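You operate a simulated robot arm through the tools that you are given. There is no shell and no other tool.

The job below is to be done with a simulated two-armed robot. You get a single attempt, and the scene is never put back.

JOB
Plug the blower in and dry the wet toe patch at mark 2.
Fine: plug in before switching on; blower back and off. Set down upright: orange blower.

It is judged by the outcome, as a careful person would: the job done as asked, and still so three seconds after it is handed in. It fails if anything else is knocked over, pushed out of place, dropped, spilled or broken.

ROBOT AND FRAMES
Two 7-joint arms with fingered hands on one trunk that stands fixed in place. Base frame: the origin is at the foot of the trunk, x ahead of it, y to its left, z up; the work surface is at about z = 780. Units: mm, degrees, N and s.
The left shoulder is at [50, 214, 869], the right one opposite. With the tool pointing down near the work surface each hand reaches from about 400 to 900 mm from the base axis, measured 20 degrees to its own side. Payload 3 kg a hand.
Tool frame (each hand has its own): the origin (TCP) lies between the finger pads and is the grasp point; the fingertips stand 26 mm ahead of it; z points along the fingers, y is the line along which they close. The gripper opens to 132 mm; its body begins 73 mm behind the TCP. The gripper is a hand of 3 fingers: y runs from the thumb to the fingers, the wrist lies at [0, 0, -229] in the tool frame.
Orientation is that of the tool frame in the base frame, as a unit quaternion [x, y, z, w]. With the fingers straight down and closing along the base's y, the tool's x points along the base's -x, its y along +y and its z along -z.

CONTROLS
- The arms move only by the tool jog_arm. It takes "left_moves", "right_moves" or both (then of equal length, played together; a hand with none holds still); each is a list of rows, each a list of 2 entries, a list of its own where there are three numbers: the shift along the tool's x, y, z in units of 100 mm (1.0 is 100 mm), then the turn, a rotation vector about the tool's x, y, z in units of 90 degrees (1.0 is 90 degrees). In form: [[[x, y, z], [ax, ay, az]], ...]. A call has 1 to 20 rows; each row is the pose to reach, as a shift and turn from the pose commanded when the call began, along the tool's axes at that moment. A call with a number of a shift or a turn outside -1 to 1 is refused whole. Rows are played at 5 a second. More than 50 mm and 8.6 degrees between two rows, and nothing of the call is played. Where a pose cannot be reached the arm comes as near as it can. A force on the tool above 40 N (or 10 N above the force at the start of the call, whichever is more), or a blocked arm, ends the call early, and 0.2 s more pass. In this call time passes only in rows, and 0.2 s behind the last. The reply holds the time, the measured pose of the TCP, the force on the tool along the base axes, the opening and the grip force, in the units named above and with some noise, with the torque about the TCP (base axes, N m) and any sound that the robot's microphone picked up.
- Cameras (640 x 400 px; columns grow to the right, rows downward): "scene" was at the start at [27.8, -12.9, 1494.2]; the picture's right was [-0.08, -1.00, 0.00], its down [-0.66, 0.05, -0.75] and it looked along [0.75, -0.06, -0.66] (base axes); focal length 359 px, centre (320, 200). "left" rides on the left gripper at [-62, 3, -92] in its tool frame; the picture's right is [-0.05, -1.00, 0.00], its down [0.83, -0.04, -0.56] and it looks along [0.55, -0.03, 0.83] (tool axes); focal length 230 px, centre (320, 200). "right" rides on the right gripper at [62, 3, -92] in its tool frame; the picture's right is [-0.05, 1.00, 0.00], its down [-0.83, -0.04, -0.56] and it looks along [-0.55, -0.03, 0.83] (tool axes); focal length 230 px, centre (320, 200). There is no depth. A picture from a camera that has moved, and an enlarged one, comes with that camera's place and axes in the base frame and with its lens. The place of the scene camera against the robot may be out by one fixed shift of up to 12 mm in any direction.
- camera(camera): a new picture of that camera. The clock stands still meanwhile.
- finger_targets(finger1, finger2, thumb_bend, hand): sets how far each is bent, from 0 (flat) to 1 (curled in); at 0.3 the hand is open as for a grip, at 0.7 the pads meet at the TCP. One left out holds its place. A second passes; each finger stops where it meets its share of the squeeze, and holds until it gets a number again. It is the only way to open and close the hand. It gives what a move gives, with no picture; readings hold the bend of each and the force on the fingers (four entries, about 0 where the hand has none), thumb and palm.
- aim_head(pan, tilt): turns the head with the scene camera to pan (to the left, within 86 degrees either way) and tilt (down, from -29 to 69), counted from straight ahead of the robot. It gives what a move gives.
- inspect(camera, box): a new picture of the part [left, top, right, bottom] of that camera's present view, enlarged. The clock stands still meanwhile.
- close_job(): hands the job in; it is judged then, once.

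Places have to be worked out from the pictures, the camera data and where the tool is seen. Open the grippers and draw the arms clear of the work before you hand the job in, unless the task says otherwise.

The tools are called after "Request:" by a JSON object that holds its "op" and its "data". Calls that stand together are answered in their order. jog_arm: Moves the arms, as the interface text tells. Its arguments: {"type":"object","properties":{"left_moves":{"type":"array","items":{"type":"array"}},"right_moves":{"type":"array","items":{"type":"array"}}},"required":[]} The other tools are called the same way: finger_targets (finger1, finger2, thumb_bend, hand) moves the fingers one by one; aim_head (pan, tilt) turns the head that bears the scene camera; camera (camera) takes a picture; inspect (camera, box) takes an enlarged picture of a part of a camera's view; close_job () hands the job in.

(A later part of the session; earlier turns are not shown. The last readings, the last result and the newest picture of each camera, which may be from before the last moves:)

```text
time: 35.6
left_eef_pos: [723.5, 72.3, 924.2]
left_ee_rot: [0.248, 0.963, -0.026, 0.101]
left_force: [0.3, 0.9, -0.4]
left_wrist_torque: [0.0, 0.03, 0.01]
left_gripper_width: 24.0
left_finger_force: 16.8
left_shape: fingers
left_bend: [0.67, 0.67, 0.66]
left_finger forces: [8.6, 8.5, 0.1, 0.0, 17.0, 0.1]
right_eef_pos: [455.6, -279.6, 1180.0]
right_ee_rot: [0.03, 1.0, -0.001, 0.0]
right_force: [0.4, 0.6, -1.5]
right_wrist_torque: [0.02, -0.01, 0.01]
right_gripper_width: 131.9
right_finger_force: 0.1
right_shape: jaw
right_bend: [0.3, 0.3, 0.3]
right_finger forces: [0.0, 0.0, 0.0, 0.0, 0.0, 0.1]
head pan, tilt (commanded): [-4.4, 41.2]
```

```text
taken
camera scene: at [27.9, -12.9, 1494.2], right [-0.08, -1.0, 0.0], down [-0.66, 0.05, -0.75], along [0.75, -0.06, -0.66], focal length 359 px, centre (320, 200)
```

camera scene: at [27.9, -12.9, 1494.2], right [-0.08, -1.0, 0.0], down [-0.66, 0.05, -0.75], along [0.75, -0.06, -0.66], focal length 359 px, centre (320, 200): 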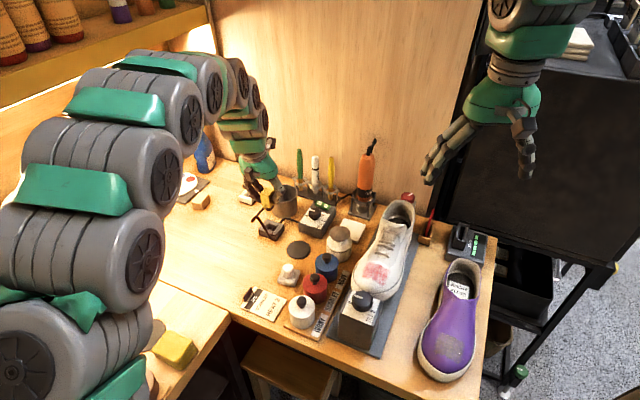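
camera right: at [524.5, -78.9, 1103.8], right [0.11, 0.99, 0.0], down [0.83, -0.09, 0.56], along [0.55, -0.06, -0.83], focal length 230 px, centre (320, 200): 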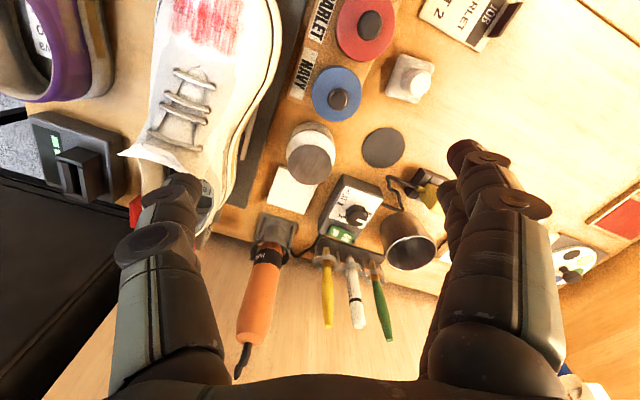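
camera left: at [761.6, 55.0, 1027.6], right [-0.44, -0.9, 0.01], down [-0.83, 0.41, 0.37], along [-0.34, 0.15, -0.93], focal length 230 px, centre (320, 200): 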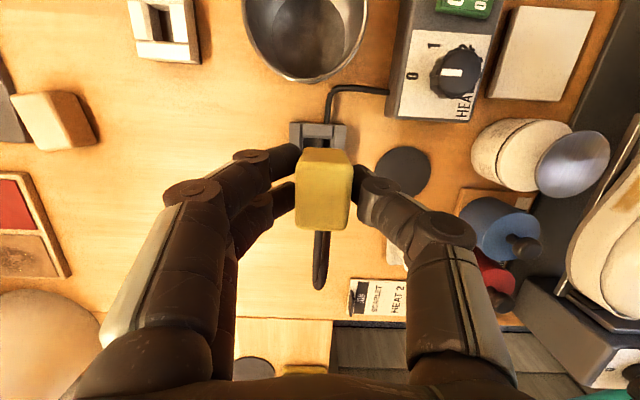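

Turned, plug still vertical with the cord leaving toward the robot. I move first to a point left of the cup, then on to above the socket at z ≈ 891.

Request:
{"op": "jog_arm", "data": {"left_moves": [[[-0.032, 0.196, 0.058], [0, 0, 0]], [[-0.064, 0.392, 0.116], [0, 0, 0]], [[-0.095, 0.588, 0.173], [0, 0, 0]], [[-0.127, 0.785, 0.231], [0, 0, 0]], [[-0.159, 0.981, 0.289], [0, 0, 0]]]}}

Request:
{"op": "jog_arm", "data": {"left_moves": [[[-0.14, 0.084, 0.048], [0, 0, 0]], [[-0.28, 0.167, 0.097], [0, 0, 0]], [[-0.42, 0.25, 0.145], [0, 0, 0]], [[-0.56, 0.335, 0.194], [0, 0, 0]], [[-0.706, 0.418, 0.242], [0, 0, 0]]]}}

Request:
{"op": "inspect", "data": {"camera": "left", "box": [240, 60, 400, 160]}}

Request:
{"op": "camera", "data": {"camera": "left"}}

Request:
{"op": "inspect", "data": {"camera": "scene", "box": [220, 130, 320, 230]}}

```text
time: 36.8
left_eef_pos: [790.2, 148.4, 900.8]
left_ee_rot: [0.246, 0.963, -0.025, 0.102]
left_force: [0.8, 0.4, -0.3]
left_wrist_torque: [-0.02, 0.01, -0.01]
left_gripper_width: 24.1
left_finger_force: 17.5
left_shape: fingers
left_bend: [0.67, 0.67, 0.66]
left_finger forces: [8.6, 8.5, 0.0, 0.0, 17.1, 0.1]
right_eef_pos: [456.2, -279.4, 1181.1]
right_ee_rot: [0.03, 1.0, 0.0, 0.0]
right_force: [0.7, 0.0, 0.2]
right_wrist_torque: [-0.03, 0.03, 0.0]
right_gripper_width: 131.6
right_finger_force: 0.1
right_shape: jaw
right_bend: [0.3, 0.3, 0.3]
right_finger forces: [0.1, 0.0, 0.0, 0.1, 0.0, 0.0]
head pan, tilt (commanded): [-4.4, 41.2]
```

```text
time: 38.0
left_eef_pos: [873.8, 149.9, 889.9]
left_ee_rot: [0.246, 0.964, -0.025, 0.099]
left_force: [-0.6, 0.2, -1.0]
left_wrist_torque: [0.05, 0.01, 0.02]
left_gripper_width: 24.1
left_finger_force: 17.5
left_shape: fingers
left_bend: [0.67, 0.67, 0.66]
left_finger forces: [8.6, 8.6, 0.0, 0.1, 17.1, 0.0]
right_eef_pos: [454.5, -280.1, 1182.2]
right_ee_rot: [0.03, 1.0, 0.0, 0.001]
right_force: [0.0, 0.1, 0.5]
right_wrist_torque: [-0.01, 0.02, -0.01]
right_gripper_width: 131.6
right_finger_force: 0.1
right_shape: jaw
right_bend: [0.3, 0.3, 0.3]
right_finger forces: [0.1, 0.0, 0.1, 0.0, 0.0, 0.1]
head pan, tilt (commanded): [-4.4, 41.2]
```

```text
4.00 times, centred on (320, 110) of left
camera zoom: at [911.1, 132.1, 993.3], right [-0.43, -0.9, 0.01], down [-0.83, 0.41, 0.37], along [-0.34, 0.15, -0.93], focal length 920 px, centre (320, 560)
```

zoom: 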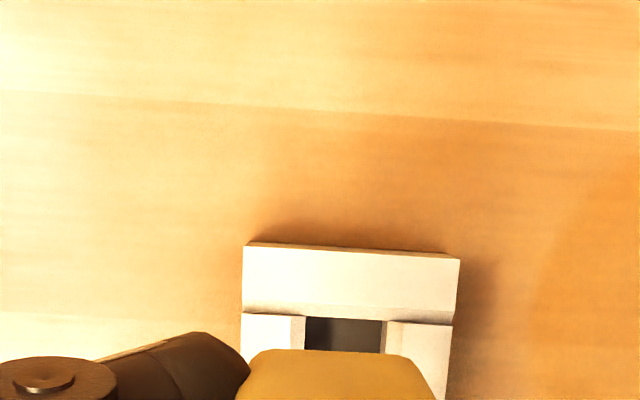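

```text
taken
camera left: at [911.1, 132.1, 993.3], right [-0.43, -0.9, 0.01], down [-0.83, 0.41, 0.37], along [-0.34, 0.15, -0.93], focal length 230 px, centre (320, 200)
```

left: 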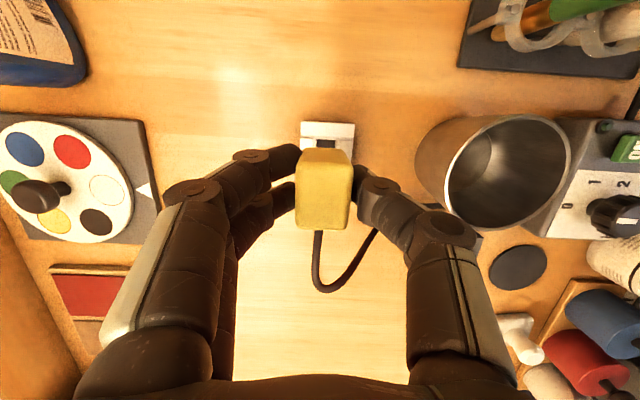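

```text
4.00 times, centred on (270, 180) of scene
camera zoom: at [27.9, -12.8, 1494.2], right [-0.08, -1.0, 0.0], down [-0.66, 0.05, -0.75], along [0.75, -0.06, -0.66], focal length 1437 px, centre (520, 280)
```

zoom: 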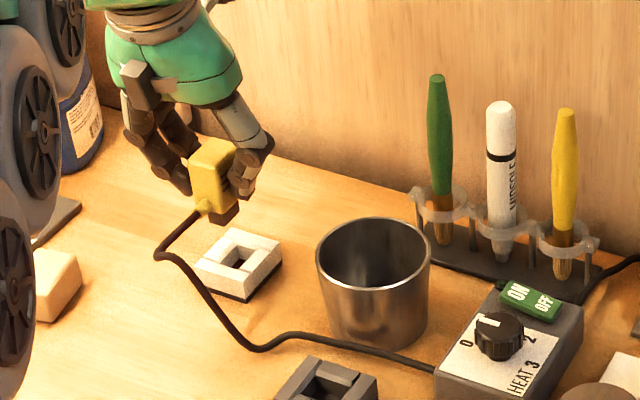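

The socket lines up nearly the same as the dock did; its hole is a bit narrower than the dock's, so I check alignment with strong zooms from the scene camera and the hand camera.

Request:
{"op": "inspect", "data": {"camera": "scene", "box": [255, 160, 303, 208]}}

Request:
{"op": "inspect", "data": {"camera": "left", "box": [290, 110, 370, 160]}}

```text
8.33 times, centred on (279, 184) of scene
camera zoom: at [27.9, -12.8, 1494.2], right [-0.08, -1.0, 0.0], down [-0.66, 0.05, -0.75], along [0.75, -0.06, -0.66], focal length 2994 px, centre (662, 333)
```

zoom: 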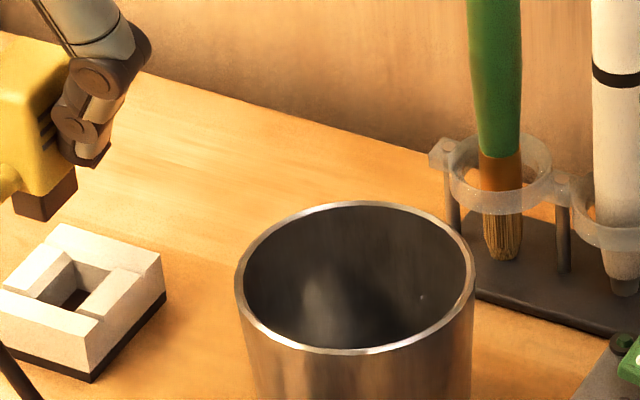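

```text
8.00 times, centred on (330, 135) of left
camera zoom: at [911.1, 132.1, 993.3], right [-0.43, -0.9, 0.01], down [-0.83, 0.41, 0.37], along [-0.34, 0.15, -0.93], focal length 1841 px, centre (240, 720)
```

zoom: 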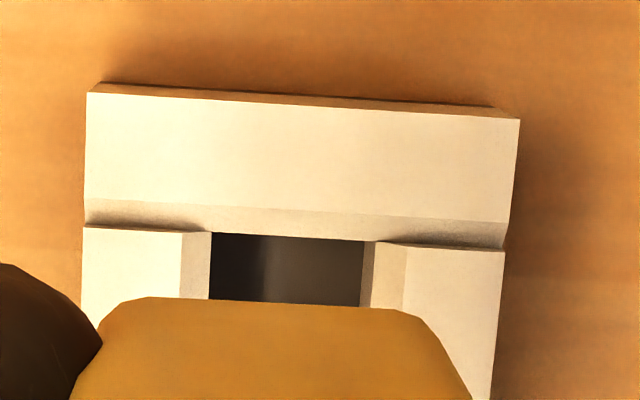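

The zooms are true re-renders. I centre one on the plug foot and socket from the scene camera.

Request:
{"op": "inspect", "data": {"camera": "scene", "box": [238, 160, 286, 208]}}

```text
8.33 times, centred on (262, 184) of scene
camera zoom: at [27.9, -12.8, 1494.2], right [-0.08, -1.0, 0.0], down [-0.66, 0.05, -0.75], along [0.75, -0.06, -0.66], focal length 2994 px, centre (803, 333)
```

zoom: 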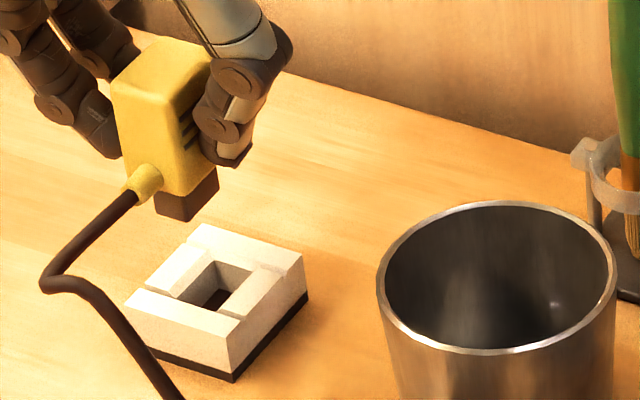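

I zoom further on the plug foot and on the socket hole to measure their lateral relation.

Request:
{"op": "inspect", "data": {"camera": "scene", "box": [236, 178, 262, 204]}}

Request:
{"op": "inspect", "data": {"camera": "left", "box": [280, 115, 370, 240]}}

```text
15.38 times, centred on (249, 191) of scene
camera zoom: at [27.9, -12.8, 1494.2], right [-0.08, -1.0, 0.0], down [-0.66, 0.05, -0.75], along [0.75, -0.06, -0.66], focal length 5528 px, centre (1412, 338)
```

zoom: 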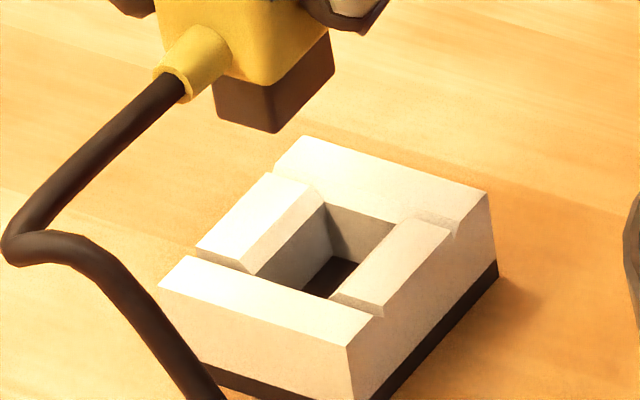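

```text
3.20 times, centred on (325, 178) of left
camera zoom: at [911.1, 132.1, 993.3], right [-0.43, -0.9, 0.01], down [-0.83, 0.41, 0.37], along [-0.34, 0.15, -0.93], focal length 736 px, centre (304, 272)
```

zoom: 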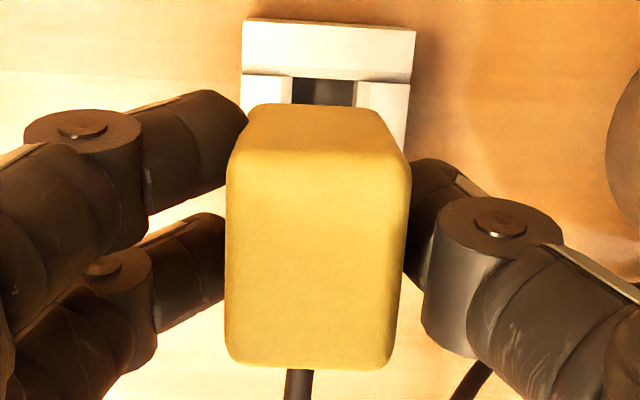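

Measured: the foot (~11 × 18 mm) must shift about 3 mm toward the thumb side (-e2) and about 3 mm along +e1 to centre on the hole (~16 × 22 mm). I make that small correction and re-check.

Request:
{"op": "jog_arm", "data": {"left_moves": [[[-0.014, -0.017, 0.003], [0, 0, 0]], [[-0.027, -0.033, 0.006], [0, 0, 0]]]}}

Request:
{"op": "inspect", "data": {"camera": "scene", "box": [236, 178, 262, 204]}}

Request:
{"op": "inspect", "data": {"camera": "left", "box": [280, 115, 370, 240]}}

```text
time: 38.6
left_eef_pos: [874.7, 144.2, 892.6]
left_ee_rot: [0.245, 0.964, -0.024, 0.101]
left_force: [-0.1, 0.3, -0.7]
left_wrist_torque: [0.02, 0.0, 0.03]
left_gripper_width: 24.1
left_finger_force: 16.8
left_shape: fingers
left_bend: [0.67, 0.67, 0.66]
left_finger forces: [8.6, 8.6, 0.0, 0.1, 17.1, 0.0]
right_eef_pos: [455.7, -280.1, 1181.9]
right_ee_rot: [0.03, 1.0, 0.001, -0.001]
right_force: [0.4, -0.2, -0.2]
right_wrist_torque: [-0.02, -0.01, 0.01]
right_gripper_width: 132.0
right_finger_force: 0.1
right_shape: jaw
right_bend: [0.3, 0.3, 0.3]
right_finger forces: [0.0, 0.0, 0.0, 0.1, 0.0, 0.0]
head pan, tilt (commanded): [-4.4, 41.2]
```

```text
15.38 times, centred on (249, 191) of scene
camera zoom: at [27.9, -12.9, 1494.2], right [-0.08, -1.0, 0.0], down [-0.66, 0.05, -0.75], along [0.75, -0.06, -0.66], focal length 5528 px, centre (1412, 338)
```

zoom: 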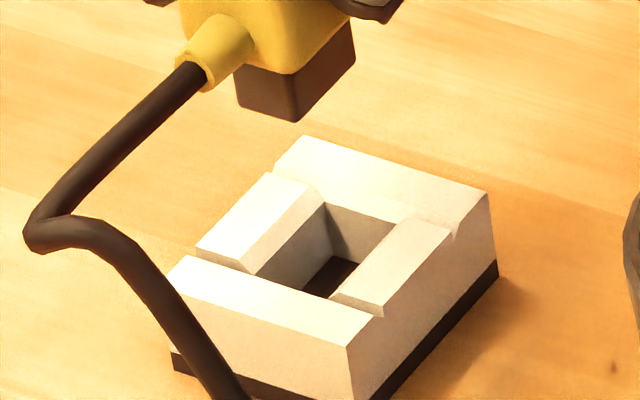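

```text
3.20 times, centred on (325, 178) of left
camera zoom: at [912.8, 128.2, 994.4], right [-0.43, -0.9, 0.01], down [-0.84, 0.41, 0.37], along [-0.34, 0.15, -0.93], focal length 736 px, centre (304, 272)
```

zoom: 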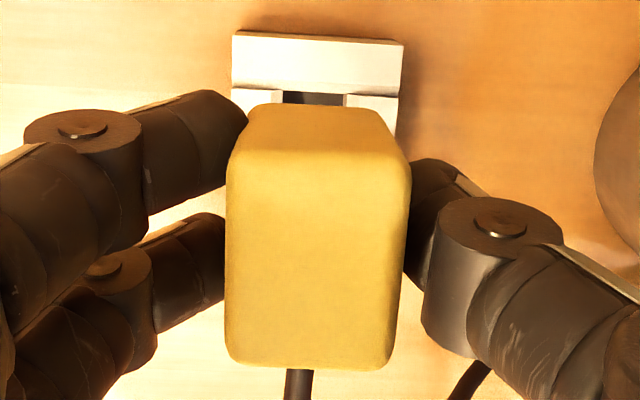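

The predicted drop puts the foot corners within about 1 mm of the hole's centre. I lower 34 mm straight down to just above the socket and check.

Request:
{"op": "jog_arm", "data": {"left_moves": [[[0.018, 0, 0.083], [0, 0, 0]], [[0.035, 0, 0.166], [0, 0, 0]], [[0.053, 0, 0.25], [0, 0, 0]], [[0.07, 0, 0.333], [0, 0, 0]]]}}

Request:
{"op": "inspect", "data": {"camera": "scene", "box": [236, 178, 262, 204]}}

Request:
{"op": "inspect", "data": {"camera": "left", "box": [280, 115, 370, 240]}}

```text
time: 39.6
left_eef_pos: [876.0, 145.9, 856.6]
left_ee_rot: [0.247, 0.964, -0.025, 0.1]
left_force: [0.2, -0.5, 0.1]
left_wrist_torque: [-0.01, 0.01, -0.03]
left_gripper_width: 23.9
left_finger_force: 17.1
left_shape: fingers
left_bend: [0.67, 0.67, 0.66]
left_finger forces: [8.7, 8.7, 0.0, 0.0, 17.1, 0.0]
right_eef_pos: [454.1, -279.7, 1180.8]
right_ee_rot: [0.029, 1.0, 0.0, 0.0]
right_force: [-0.3, 0.7, 0.8]
right_wrist_torque: [0.02, -0.03, 0.0]
right_gripper_width: 132.0
right_finger_force: 0.0
right_shape: jaw
right_bend: [0.3, 0.3, 0.3]
right_finger forces: [0.0, 0.1, 0.0, 0.1, 0.0, 0.0]
head pan, tilt (commanded): [-4.4, 41.2]
```

```text
15.38 times, centred on (249, 191) of scene
camera zoom: at [27.9, -12.9, 1494.2], right [-0.08, -1.0, 0.0], down [-0.66, 0.05, -0.75], along [0.75, -0.06, -0.66], focal length 5528 px, centre (1412, 338)
```

zoom: 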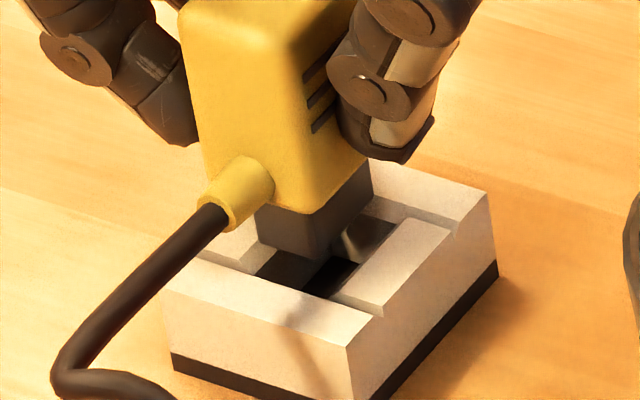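

```text
3.20 times, centred on (325, 178) of left
camera zoom: at [913.2, 128.9, 960.0], right [-0.43, -0.9, 0.01], down [-0.84, 0.41, 0.37], along [-0.34, 0.15, -0.93], focal length 736 px, centre (304, 272)
```

zoom: 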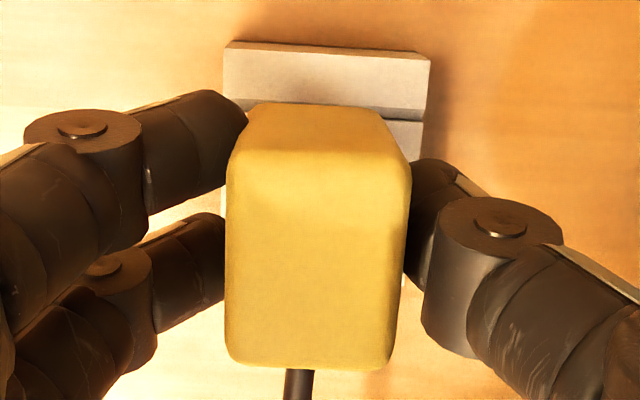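

The foot is right above the hole. I lower the last 17 mm in small steps, watching the force.

Request:
{"op": "jog_arm", "data": {"left_moves": [[[0.008, 0, 0.04], [0, 0, 0]], [[0.017, 0, 0.078], [0, 0, 0]], [[0.023, 0, 0.108], [0, 0, 0]], [[0.029, 0, 0.137], [0, 0, 0]], [[0.035, 0, 0.166], [0, 0, 0]]]}}

Request:
{"op": "inspect", "data": {"camera": "scene", "box": [236, 178, 262, 204]}}

Request:
{"op": "inspect", "data": {"camera": "left", "box": [280, 115, 370, 240]}}

```text
time: 40.8
left_eef_pos: [875.4, 147.0, 839.9]
left_ee_rot: [0.246, 0.964, -0.024, 0.1]
left_force: [0.2, -1.0, -0.1]
left_wrist_torque: [-0.01, 0.0, 0.0]
left_gripper_width: 24.2
left_finger_force: 16.7
left_shape: fingers
left_bend: [0.67, 0.67, 0.66]
left_finger forces: [8.6, 8.6, 0.0, 0.0, 17.2, 0.1]
right_eef_pos: [455.2, -280.1, 1181.1]
right_ee_rot: [0.03, 1.0, 0.0, 0.001]
right_force: [0.0, 0.0, 0.4]
right_wrist_torque: [-0.02, -0.01, -0.01]
right_gripper_width: 132.1
right_finger_force: 0.0
right_shape: jaw
right_bend: [0.3, 0.3, 0.3]
right_finger forces: [0.0, 0.0, 0.0, 0.0, 0.0, 0.0]
head pan, tilt (commanded): [-4.4, 41.2]
```

```text
15.38 times, centred on (249, 191) of scene
camera zoom: at [27.8, -12.9, 1494.2], right [-0.08, -1.0, 0.0], down [-0.66, 0.05, -0.75], along [0.75, -0.06, -0.66], focal length 5528 px, centre (1412, 338)
```

zoom: 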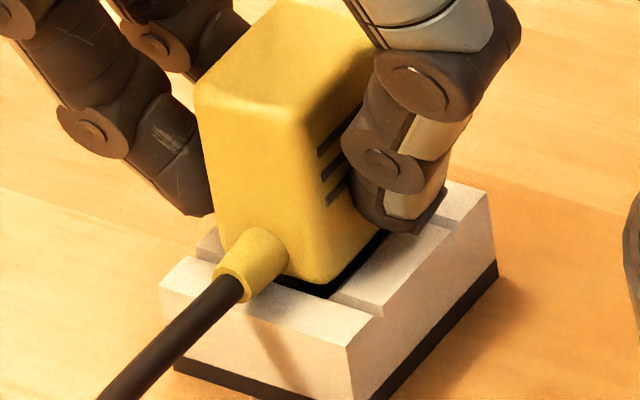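

```text
3.20 times, centred on (325, 178) of left
camera zoom: at [912.7, 128.5, 942.7], right [-0.43, -0.9, 0.01], down [-0.83, 0.41, 0.37], along [-0.34, 0.15, -0.93], focal length 736 px, centre (304, 272)
```

zoom: 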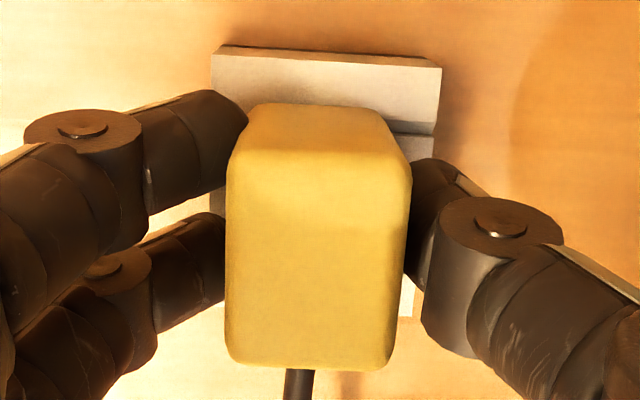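

The foot is in the hole with no force yet and a small gap remains. I press down a few more mm until it seats.

Request:
{"op": "jog_arm", "data": {"left_moves": [[[0.004, 0, 0.02], [0, 0, 0]], [[0.008, 0, 0.039], [0, 0, 0]]]}}

Request:
{"op": "inspect", "data": {"camera": "scene", "box": [236, 178, 262, 204]}}

```text
time: 41.4
left_eef_pos: [875.4, 145.0, 836.9]
left_ee_rot: [0.245, 0.964, -0.026, 0.101]
left_force: [-3.3, 0.7, 14.2]
left_wrist_torque: [-0.04, 0.01, -0.02]
left_gripper_width: 24.0
left_finger_force: 19.3
left_shape: fingers
left_bend: [0.69, 0.69, 0.67]
left_finger forces: [9.5, 9.6, 0.1, 0.0, 20.2, 0.0]
right_eef_pos: [456.9, -280.4, 1180.5]
right_ee_rot: [0.03, 1.0, 0.0, 0.0]
right_force: [0.3, 0.0, -0.3]
right_wrist_torque: [-0.06, 0.0, 0.03]
right_gripper_width: 131.6
right_finger_force: 0.1
right_shape: jaw
right_bend: [0.3, 0.3, 0.3]
right_finger forces: [0.0, 0.0, 0.0, 0.1, 0.1, 0.1]
head pan, tilt (commanded): [-4.4, 41.2]
```

```text
15.38 times, centred on (249, 191) of scene
camera zoom: at [27.5, -12.9, 1494.3], right [-0.08, -1.0, 0.0], down [-0.66, 0.05, -0.75], along [0.75, -0.06, -0.66], focal length 5528 px, centre (1412, 338)
```

zoom: 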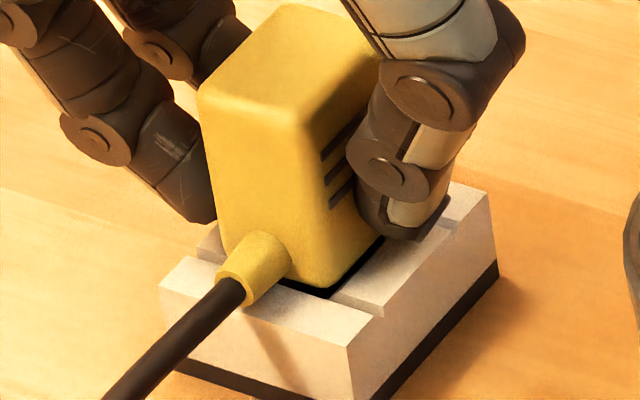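

Contact force is 14 N, partly fingertips on the socket rim. I ease up 2 mm, then open the fingers a little to let the plug settle, and look.

Request:
{"op": "jog_arm", "data": {"left_moves": [[[-0.004, 0, -0.02], [0, 0, 0]]]}}

Request:
{"op": "finger_targets", "data": {"hand": "left", "finger1": 0.58, "finger2": 0.58, "thumb_bend": 0.58}}

Request:
{"op": "inspect", "data": {"camera": "scene", "box": [236, 178, 262, 204]}}

Request:
{"op": "inspect", "data": {"camera": "left", "box": [280, 115, 370, 240]}}

```text
time: 41.8
left_eef_pos: [875.9, 146.0, 837.7]
left_ee_rot: [0.246, 0.964, -0.025, 0.101]
left_force: [2.6, -0.4, 7.0]
left_wrist_torque: [-0.07, -0.03, 0.03]
left_gripper_width: 24.2
left_finger_force: 18.3
left_shape: fingers
left_bend: [0.69, 0.69, 0.67]
left_finger forces: [9.4, 9.3, 0.0, 0.0, 18.4, 0.0]
right_eef_pos: [455.0, -280.5, 1180.2]
right_ee_rot: [0.03, 1.0, 0.001, 0.0]
right_force: [0.1, 0.9, -0.6]
right_wrist_torque: [0.02, -0.01, 0.01]
right_gripper_width: 132.1
right_finger_force: 0.0
right_shape: jaw
right_bend: [0.3, 0.3, 0.3]
right_finger forces: [0.1, 0.0, 0.0, 0.0, 0.0, 0.1]
head pan, tilt (commanded): [-4.4, 41.2]
```

```text
time: 42.8
left_eef_pos: [875.0, 145.3, 837.2]
left_ee_rot: [0.246, 0.964, -0.024, 0.1]
left_force: [0.2, 0.2, -0.1]
left_wrist_torque: [-0.01, 0.0, 0.01]
left_gripper_width: 43.6
left_finger_force: 0.0
left_shape: fingers
left_bend: [0.57, 0.57, 0.57]
left_finger forces: [0.0, 0.1, 0.0, 0.0, 0.0, 0.0]
right_eef_pos: [455.4, -279.7, 1182.1]
right_ee_rot: [0.03, 1.0, -0.001, 0.001]
right_force: [-0.2, -0.1, 0.9]
right_wrist_torque: [-0.04, -0.01, 0.01]
right_gripper_width: 132.1
right_finger_force: 0.1
right_shape: jaw
right_bend: [0.3, 0.3, 0.3]
right_finger forces: [0.1, 0.0, 0.0, 0.1, 0.0, 0.1]
head pan, tilt (commanded): [-4.4, 41.2]
```

```text
15.38 times, centred on (249, 191) of scene
camera zoom: at [27.8, -12.9, 1494.2], right [-0.08, -1.0, 0.0], down [-0.66, 0.05, -0.75], along [0.75, -0.06, -0.66], focal length 5528 px, centre (1412, 338)
```

zoom: 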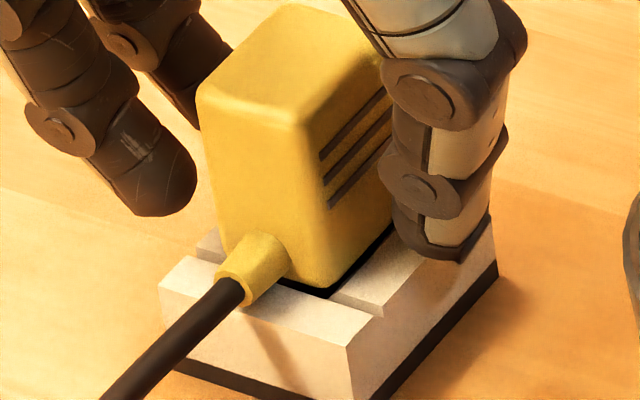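

```text
3.20 times, centred on (325, 178) of left
camera zoom: at [912.9, 128.7, 940.7], right [-0.43, -0.9, 0.01], down [-0.83, 0.41, 0.37], along [-0.34, 0.15, -0.93], focal length 736 px, centre (304, 272)
```

zoom: 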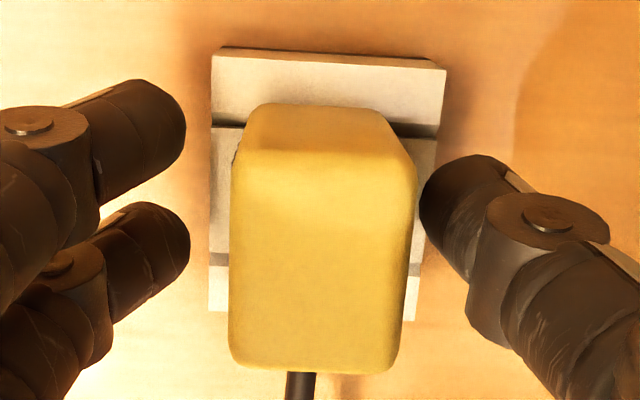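

The plug stands upright in the socket, released. I raise the hand, then close the fingertips to press the plug's top down gently and confirm it is fully seated.

Request:
{"op": "jog_arm", "data": {"left_moves": [[[-0.025, 0, -0.12], [0, 0, 0]], [[-0.05, 0, -0.245], [0, 0, 0]], [[-0.078, 0, -0.367], [0, 0, 0]], [[-0.103, 0, -0.489], [0, 0, 0]]]}}

Request:
{"op": "inspect", "data": {"camera": "scene", "box": [236, 174, 266, 204]}}

Request:
{"op": "camera", "data": {"camera": "left"}}

```text
time: 43.8
left_eef_pos: [875.7, 145.0, 888.2]
left_ee_rot: [0.247, 0.964, -0.025, 0.1]
left_force: [-1.8, -0.1, -0.4]
left_wrist_torque: [0.01, -0.01, -0.03]
left_gripper_width: 43.9
left_finger_force: 0.0
left_shape: fingers
left_bend: [0.57, 0.57, 0.57]
left_finger forces: [0.0, 0.0, 0.1, 0.0, 0.0, 0.0]
right_eef_pos: [456.0, -280.8, 1182.3]
right_ee_rot: [0.03, 1.0, -0.001, 0.0]
right_force: [0.0, 0.2, 1.2]
right_wrist_torque: [0.0, 0.0, -0.02]
right_gripper_width: 131.9
right_finger_force: 0.0
right_shape: jaw
right_bend: [0.3, 0.3, 0.3]
right_finger forces: [0.0, 0.1, 0.0, 0.1, 0.0, 0.0]
head pan, tilt (commanded): [-4.4, 41.2]
```

```text
13.33 times, centred on (251, 189) of scene
camera zoom: at [27.8, -12.9, 1494.2], right [-0.08, -1.0, 0.0], down [-0.66, 0.05, -0.75], along [0.75, -0.06, -0.66], focal length 4791 px, centre (1240, 347)
```

zoom: 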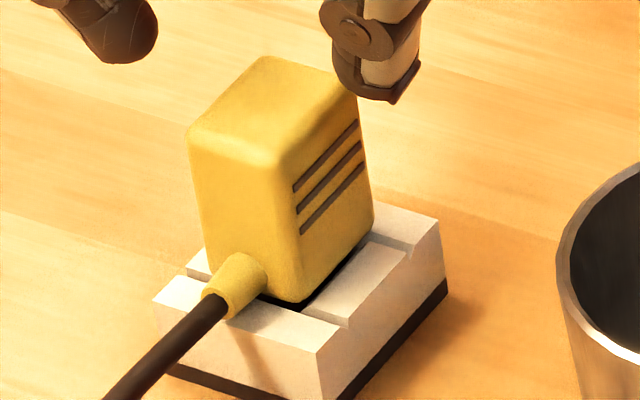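

```text
taken
camera left: at [913.3, 127.8, 990.8], right [-0.43, -0.9, 0.01], down [-0.84, 0.41, 0.37], along [-0.34, 0.15, -0.93], focal length 230 px, centre (320, 200)
```

left: 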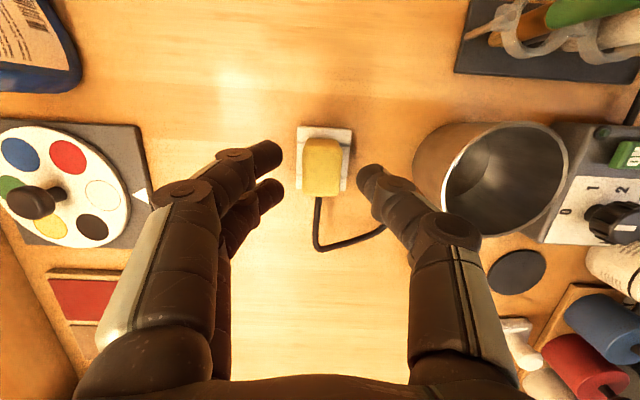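

The plug looks seated; I close the fingers and press lightly on its top to be sure.

Request:
{"op": "finger_targets", "data": {"hand": "left", "finger1": 0.72, "finger2": 0.72, "thumb_bend": 0.72}}

Request:
{"op": "jog_arm", "data": {"left_moves": [[[0.037, -0.015, -0.008], [0, 0, 0]], [[0.062, -0.015, 0.11], [0, 0, 0]], [[0.078, -0.015, 0.188], [0, 0, 0]]]}}

Request:
{"op": "inspect", "data": {"camera": "scene", "box": [236, 164, 276, 204]}}

```text
time: 44.8
left_eef_pos: [875.2, 144.3, 886.6]
left_ee_rot: [0.246, 0.964, -0.026, 0.101]
left_force: [0.2, 0.9, -0.3]
left_wrist_torque: [-0.03, -0.01, 0.0]
left_gripper_width: 1.4
left_finger_force: 0.0
left_shape: fingers
left_bend: [0.72, 0.72, 0.72]
left_finger forces: [0.1, 0.0, 0.0, 0.0, 0.0, 0.0]
right_eef_pos: [455.6, -280.4, 1181.2]
right_ee_rot: [0.03, 1.0, -0.001, 0.001]
right_force: [0.8, 0.3, -0.3]
right_wrist_torque: [0.0, 0.0, -0.01]
right_gripper_width: 131.7
right_finger_force: 0.1
right_shape: jaw
right_bend: [0.3, 0.3, 0.3]
right_finger forces: [0.0, 0.0, 0.0, 0.0, 0.0, 0.0]
head pan, tilt (commanded): [-4.4, 41.2]
```

```text
time: 45.6
left_eef_pos: [873.3, 148.4, 870.9]
left_ee_rot: [0.246, 0.963, -0.024, 0.105]
left_force: [-0.2, 0.2, 27.1]
left_wrist_torque: [0.03, 0.17, 0.01]
left_gripper_width: 0.8
left_finger_force: 15.8
left_shape: fingers
left_bend: [0.72, 0.74, 0.73]
left_finger forces: [0.0, 14.7, 0.0, 0.1, 16.4, 0.1]
right_eef_pos: [456.6, -279.5, 1181.4]
right_ee_rot: [0.029, 1.0, 0.0, 0.0]
right_force: [-0.7, -0.5, -0.4]
right_wrist_torque: [-0.02, 0.0, -0.04]
right_gripper_width: 132.0
right_finger_force: 0.1
right_shape: jaw
right_bend: [0.3, 0.3, 0.3]
right_finger forces: [0.1, 0.1, 0.0, 0.1, 0.1, 0.1]
head pan, tilt (commanded): [-4.4, 41.2]
```

```text
10.00 times, centred on (256, 184) of scene
camera zoom: at [27.4, -12.9, 1494.3], right [-0.08, -1.0, 0.0], down [-0.66, 0.05, -0.75], along [0.75, -0.06, -0.66], focal length 3593 px, centre (960, 360)
```

zoom: 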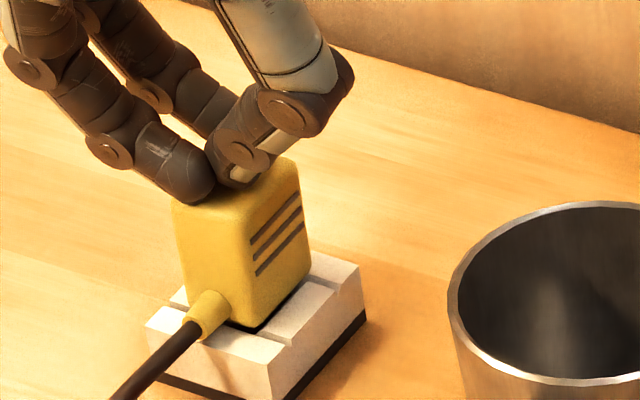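

27 N on top and it does not move: the plug is seated. I now raise the hand away from the plug and withdraw toward the HEAT box, undoing the tilt.

Request:
{"op": "jog_arm", "data": {"left_moves": [[[-0.03, 0, -0.15], [0, 0, 0]], [[-0.06, 0, -0.3], [0, 0, 0]], [[0.1, -0.08, -0.4], [0, 0, 0]], [[0.26, -0.18, -0.5], [0, 0, 0]], [[0.42, -0.29, -0.6], [0, 0, 0]]]}}

Request:
{"op": "jog_arm", "data": {"left_moves": [[[0, 0, 0], [0, 0.067, 0]], [[0, 0, 0], [0, 0.133, 0]]]}}

Request:
{"op": "camera", "data": {"camera": "scene"}}

Request:
{"op": "inspect", "data": {"camera": "scene", "box": [230, 164, 276, 204]}}

```text
time: 46.8
left_eef_pos: [809.4, 146.9, 918.7]
left_ee_rot: [0.246, 0.964, -0.024, 0.101]
left_force: [0.0, -0.9, -0.1]
left_wrist_torque: [0.0, -0.01, 0.02]
left_gripper_width: 1.2
left_finger_force: 0.1
left_shape: fingers
left_bend: [0.72, 0.72, 0.72]
left_finger forces: [0.1, 0.1, 0.0, 0.1, 0.1, 0.0]
right_eef_pos: [454.2, -280.2, 1180.7]
right_ee_rot: [0.03, 1.0, -0.001, 0.0]
right_force: [-0.3, 0.4, 0.3]
right_wrist_torque: [0.03, 0.06, -0.01]
right_gripper_width: 131.9
right_finger_force: 0.1
right_shape: jaw
right_bend: [0.3, 0.3, 0.3]
right_finger forces: [0.1, 0.0, 0.0, 0.0, 0.0, 0.0]
head pan, tilt (commanded): [-4.4, 41.2]
```

```text
time: 47.4
left_eef_pos: [810.7, 147.6, 919.7]
left_ee_rot: [0.247, 0.969, 0.002, -0.001]
left_force: [-0.3, 0.0, -0.1]
left_wrist_torque: [0.0, -0.04, 0.0]
left_gripper_width: 1.1
left_finger_force: 0.1
left_shape: fingers
left_bend: [0.72, 0.72, 0.72]
left_finger forces: [0.0, 0.1, 0.0, 0.0, 0.1, 0.1]
right_eef_pos: [456.2, -280.6, 1181.7]
right_ee_rot: [0.029, 1.0, 0.001, 0.0]
right_force: [0.2, 0.2, 0.4]
right_wrist_torque: [0.02, 0.04, -0.01]
right_gripper_width: 131.9
right_finger_force: 0.0
right_shape: jaw
right_bend: [0.3, 0.3, 0.3]
right_finger forces: [0.1, 0.0, 0.0, 0.1, 0.0, 0.0]
head pan, tilt (commanded): [-4.4, 41.2]
```

```text
taken
camera scene: at [27.9, -12.9, 1494.2], right [-0.08, -1.0, 0.0], down [-0.66, 0.05, -0.75], along [0.75, -0.06, -0.66], focal length 359 px, centre (320, 200)
```

scene: 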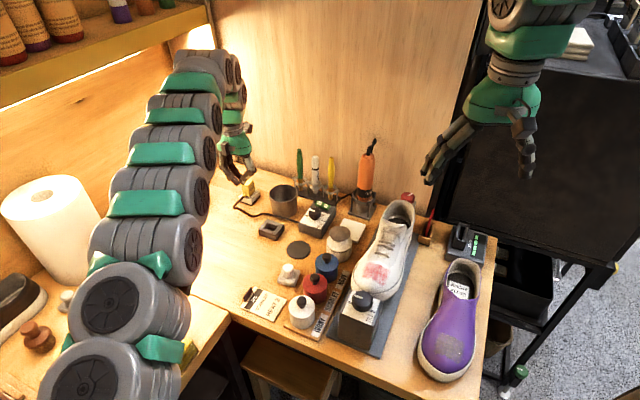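

```text
10.00 times, centred on (253, 184) of scene
camera zoom: at [27.9, -12.9, 1494.2], right [-0.08, -1.0, 0.0], down [-0.66, 0.05, -0.75], along [0.75, -0.06, -0.66], focal length 3593 px, centre (990, 360)
```

zoom: 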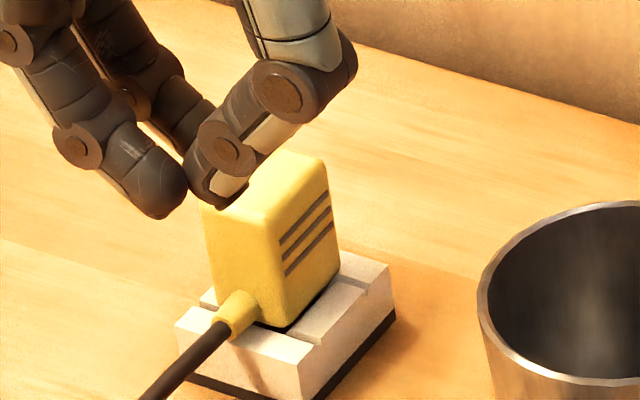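

The plug stays upright and seated and the socket has not moved. I move the left hand over the HEAT box for a close look at the dial.

Request:
{"op": "jog_arm", "data": {"left_moves": [[[-0.02, -0.25, -0.03], [0, 0, 0]], [[-0.04, -0.49, -0.07], [0, 0, 0]], [[-0.06, -0.74, -0.1], [0, 0, 0]], [[-0.08, -0.98, -0.13], [0, 0, 0]]]}}

Request:
{"op": "jog_arm", "data": {"left_moves": [[[-0.01, -0.2, -0.03], [0, 0, 0]], [[-0.03, -0.41, -0.07], [0, 0, 0]], [[-0.04, -0.62, -0.1], [0, 0, 0]], [[-0.05, -0.82, -0.13], [0, 0, 0]]]}}

Request:
{"op": "camera", "data": {"camera": "left"}}

Request:
{"op": "camera", "data": {"camera": "scene"}}

```text
time: 48.4
left_eef_pos: [767.9, 57.2, 930.1]
left_ee_rot: [0.247, 0.969, 0.001, 0.0]
left_force: [-0.1, -0.4, 0.0]
left_wrist_torque: [-0.01, 0.0, 0.02]
left_gripper_width: 1.1
left_finger_force: 0.0
left_shape: fingers
left_bend: [0.72, 0.72, 0.72]
left_finger forces: [0.1, 0.0, 0.1, 0.0, 0.0, 0.1]
right_eef_pos: [454.2, -279.9, 1181.7]
right_ee_rot: [0.03, 1.0, 0.0, 0.0]
right_force: [0.8, -1.0, -0.2]
right_wrist_torque: [-0.03, 0.0, 0.02]
right_gripper_width: 131.9
right_finger_force: 0.0
right_shape: jaw
right_bend: [0.3, 0.3, 0.3]
right_finger forces: [0.0, 0.0, 0.0, 0.1, 0.1, 0.0]
head pan, tilt (commanded): [-4.4, 41.2]
```

```text
time: 49.4
left_eef_pos: [735.0, -16.8, 943.3]
left_ee_rot: [0.247, 0.969, 0.001, -0.001]
left_force: [-0.6, -0.9, -0.8]
left_wrist_torque: [-0.04, 0.02, 0.02]
left_gripper_width: 0.8
left_finger_force: 0.0
left_shape: fingers
left_bend: [0.72, 0.72, 0.72]
left_finger forces: [0.1, 0.0, 0.0, 0.0, 0.0, 0.0]
right_eef_pos: [457.2, -279.5, 1181.6]
right_ee_rot: [0.03, 1.0, 0.0, 0.0]
right_force: [0.5, 0.6, 0.1]
right_wrist_torque: [0.03, -0.01, -0.03]
right_gripper_width: 132.0
right_finger_force: 0.1
right_shape: jaw
right_bend: [0.3, 0.3, 0.3]
right_finger forces: [0.0, 0.0, 0.0, 0.0, 0.1, 0.1]
head pan, tilt (commanded): [-4.4, 41.2]
```

```text
taken
camera left: at [789.9, -44.9, 1036.2], right [-0.43, -0.9, 0.0], down [-0.75, 0.36, 0.56], along [-0.5, 0.24, -0.83], focal length 230 px, centre (320, 200)
```

left: 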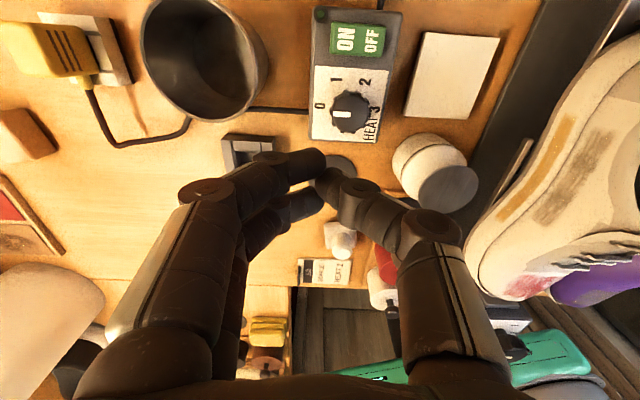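

```text
taken
camera scene: at [27.8, -12.8, 1494.2], right [-0.08, -1.0, 0.0], down [-0.66, 0.05, -0.75], along [0.75, -0.06, -0.66], focal length 359 px, centre (320, 200)
```

scene: 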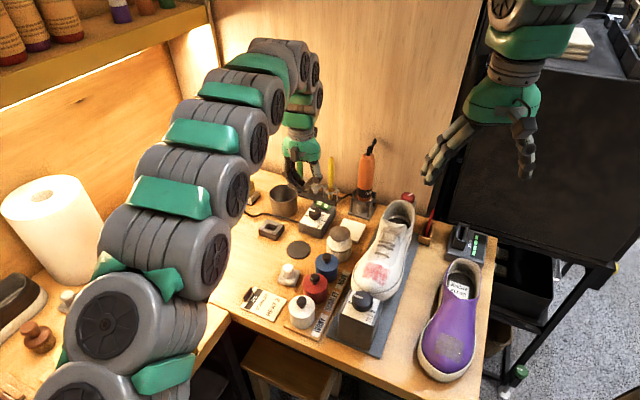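

I enlarge the dial and switch.

Request:
{"op": "inspect", "data": {"camera": "left", "box": [295, 0, 415, 150]}}

Request:
{"op": "inspect", "data": {"camera": "left", "box": [305, 60, 395, 150]}}

Request:
{"op": "inspect", "data": {"camera": "scene", "box": [290, 190, 350, 245]}}

```text
2.67 times, centred on (355, 75) of left
camera zoom: at [789.9, -44.9, 1036.2], right [-0.43, -0.9, 0.0], down [-0.75, 0.36, 0.56], along [-0.5, 0.24, -0.83], focal length 614 px, centre (227, 533)
```

zoom: 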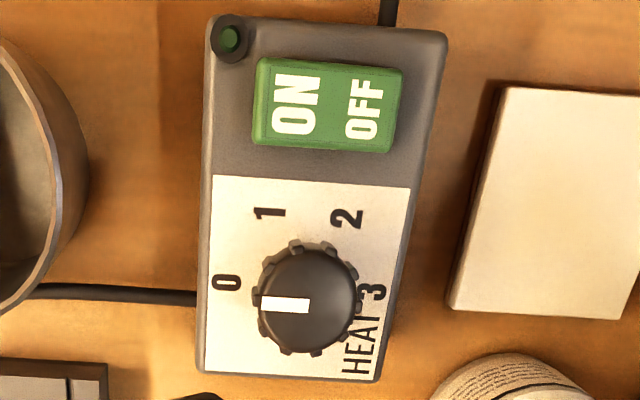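

```text
4.44 times, centred on (350, 105) of left
camera zoom: at [789.9, -44.9, 1036.2], right [-0.43, -0.9, 0.0], down [-0.75, 0.36, 0.56], along [-0.5, 0.24, -0.83], focal length 1022 px, centre (187, 622)
```

zoom: 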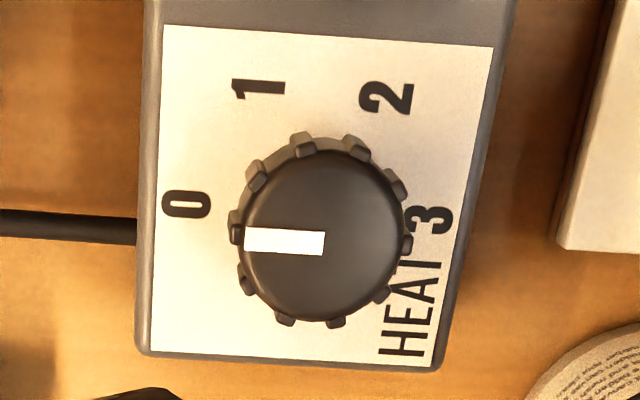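

```text
7.27 times, centred on (320, 218) of scene
camera zoom: at [27.8, -12.8, 1494.2], right [-0.08, -1.0, 0.0], down [-0.66, 0.05, -0.75], along [0.75, -0.06, -0.66], focal length 2613 px, centre (320, 73)
```

zoom: 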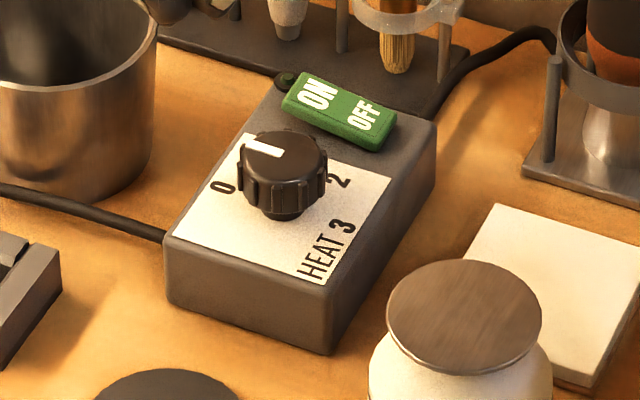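

The dial is clear: centre about (740.5, -47.7), knob 30 mm wide with its top at z ≈ 846, marks exactly 60° apart (0 at 61°, 1 at 0°, 2 at -60°), so it needs 120° clockwise, in two 60° grips. I open the fingers to 0.55, yaw the tool to 91° and move over the knob.

Request:
{"op": "finger_targets", "data": {"hand": "left", "finger1": 0.55, "finger2": 0.55, "thumb_bend": 0.55}}

Request:
{"op": "jog_arm", "data": {"left_moves": [[[-0.05, -0.06, 0.12], [0, 0, -0.082]], [[-0.1, -0.12, 0.25], [0, 0, -0.164]], [[-0.15, -0.18, 0.37], [0, 0, -0.246]], [[-0.198, -0.238, 0.5], [0, 0, -0.329]]]}}

Request:
{"op": "camera", "data": {"camera": "left"}}

Request:
{"op": "inspect", "data": {"camera": "left", "box": [240, 50, 400, 200]}}

Request:
{"op": "inspect", "data": {"camera": "scene", "box": [270, 160, 360, 245]}}

```text
time: 50.4
left_eef_pos: [734.9, -18.3, 943.4]
left_ee_rot: [0.247, 0.969, 0.001, -0.001]
left_force: [-0.5, 0.5, 0.1]
left_wrist_torque: [0.0, 0.01, 0.0]
left_gripper_width: 50.3
left_finger_force: 0.0
left_shape: fingers
left_bend: [0.55, 0.55, 0.55]
left_finger forces: [0.0, 0.0, 0.1, 0.0, 0.1, 0.1]
right_eef_pos: [454.3, -279.8, 1181.9]
right_ee_rot: [0.03, 1.0, 0.001, 0.0]
right_force: [0.4, 0.8, 0.0]
right_wrist_torque: [0.0, 0.03, -0.02]
right_gripper_width: 132.0
right_finger_force: 0.0
right_shape: jaw
right_bend: [0.3, 0.3, 0.3]
right_finger forces: [0.1, 0.0, 0.0, 0.0, 0.0, 0.0]
head pan, tilt (commanded): [-4.4, 41.2]
```

```text
time: 51.4
left_eef_pos: [740.6, -46.4, 895.4]
left_ee_rot: [-0.009, 1.0, 0.001, 0.001]
left_force: [-1.0, -0.1, 0.3]
left_wrist_torque: [-0.01, -0.03, 0.02]
left_gripper_width: 50.4
left_finger_force: 0.0
left_shape: fingers
left_bend: [0.55, 0.55, 0.55]
left_finger forces: [0.0, 0.0, 0.1, 0.0, 0.0, 0.1]
right_eef_pos: [455.5, -279.8, 1180.2]
right_ee_rot: [0.03, 1.0, 0.001, 0.0]
right_force: [-0.5, -1.1, 0.0]
right_wrist_torque: [-0.01, 0.01, 0.02]
right_gripper_width: 131.8
right_finger_force: 0.1
right_shape: jaw
right_bend: [0.3, 0.3, 0.3]
right_finger forces: [0.0, 0.0, 0.0, 0.0, 0.0, 0.1]
head pan, tilt (commanded): [-4.4, 41.2]
```

```text
taken
camera left: at [802.6, -43.2, 987.0], right [0.07, -1.0, 0.0], down [-0.83, -0.06, 0.55], along [-0.55, -0.04, -0.83], focal length 230 px, centre (320, 200)
```

left: 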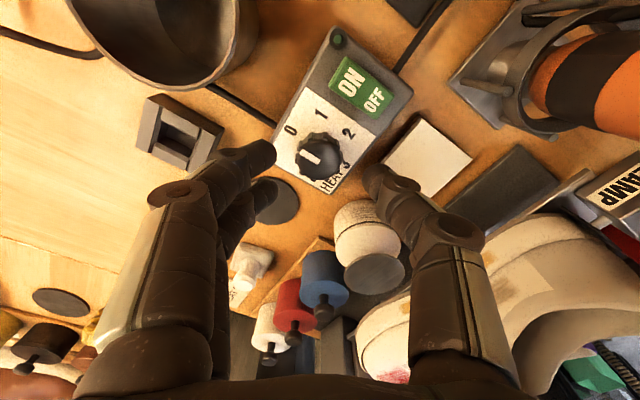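

```text
2.67 times, centred on (320, 125) of left
camera zoom: at [802.6, -43.2, 987.0], right [0.07, -1.0, 0.0], down [-0.83, -0.06, 0.55], along [-0.55, -0.04, -0.83], focal length 614 px, centre (320, 400)
```

zoom: 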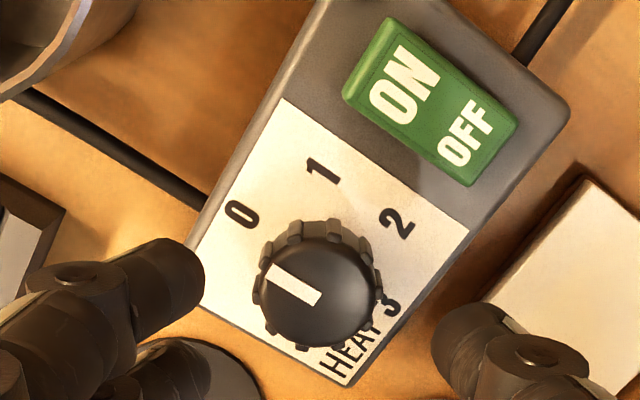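

```text
4.71 times, centred on (315, 202) of scene
camera zoom: at [27.9, -12.9, 1494.2], right [-0.08, -1.0, 0.0], down [-0.66, 0.05, -0.75], along [0.75, -0.06, -0.66], focal length 1691 px, centre (344, 188)
```

zoom: 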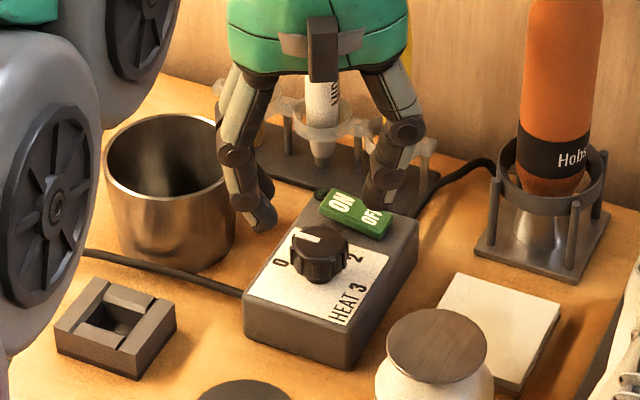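

The knob is centred under the hand. I lower 33 mm so the fingertips straddle the knob's upper part, then look.

Request:
{"op": "jog_arm", "data": {"left_moves": [[[0, 0, 0.12], [0, 0, 0]], [[0, 0, 0.24], [0, 0, 0]], [[0, 0, 0.33], [0, 0, 0]]]}}

Request:
{"op": "camera", "data": {"camera": "left"}}

Request:
{"op": "inspect", "data": {"camera": "scene", "box": [290, 170, 350, 235]}}

```text
time: 52.2
left_eef_pos: [741.7, -47.8, 861.1]
left_ee_rot: [-0.009, 1.0, 0.002, -0.001]
left_force: [0.3, -0.6, 0.4]
left_wrist_torque: [0.0, 0.06, 0.03]
left_gripper_width: 50.5
left_finger_force: 0.1
left_shape: fingers
left_bend: [0.55, 0.55, 0.55]
left_finger forces: [0.0, 0.0, 0.0, 0.1, 0.0, 0.0]
right_eef_pos: [455.0, -279.2, 1180.0]
right_ee_rot: [0.029, 1.0, -0.001, 0.0]
right_force: [0.4, 0.1, 0.5]
right_wrist_torque: [0.0, 0.0, 0.02]
right_gripper_width: 131.7
right_finger_force: 0.1
right_shape: jaw
right_bend: [0.3, 0.3, 0.3]
right_finger forces: [0.0, 0.1, 0.1, 0.0, 0.0, 0.0]
head pan, tilt (commanded): [-4.4, 41.2]
```

```text
taken
camera left: at [802.8, -44.1, 953.0], right [0.07, -1.0, 0.0], down [-0.83, -0.06, 0.56], along [-0.55, -0.04, -0.83], focal length 230 px, centre (320, 200)
```

left: 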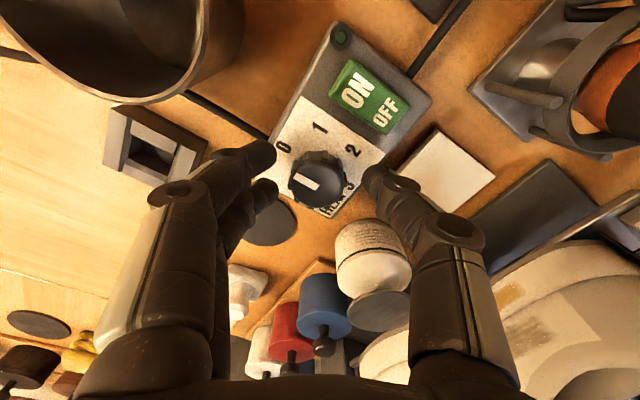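

```text
6.15 times, centred on (320, 202) of scene
camera zoom: at [27.8, -12.9, 1494.2], right [-0.08, -1.0, 0.0], down [-0.66, 0.05, -0.75], along [0.75, -0.06, -0.66], focal length 2211 px, centre (320, 185)
```

zoom: 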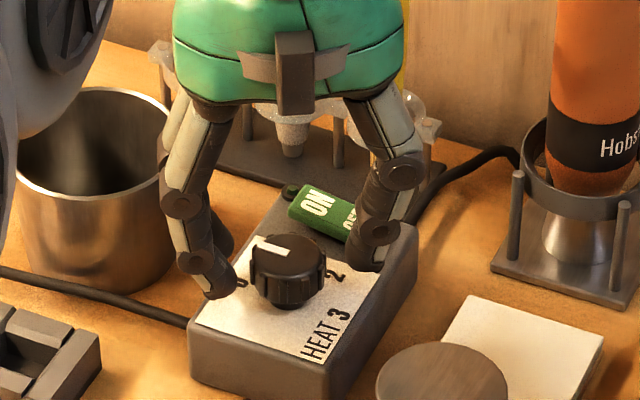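

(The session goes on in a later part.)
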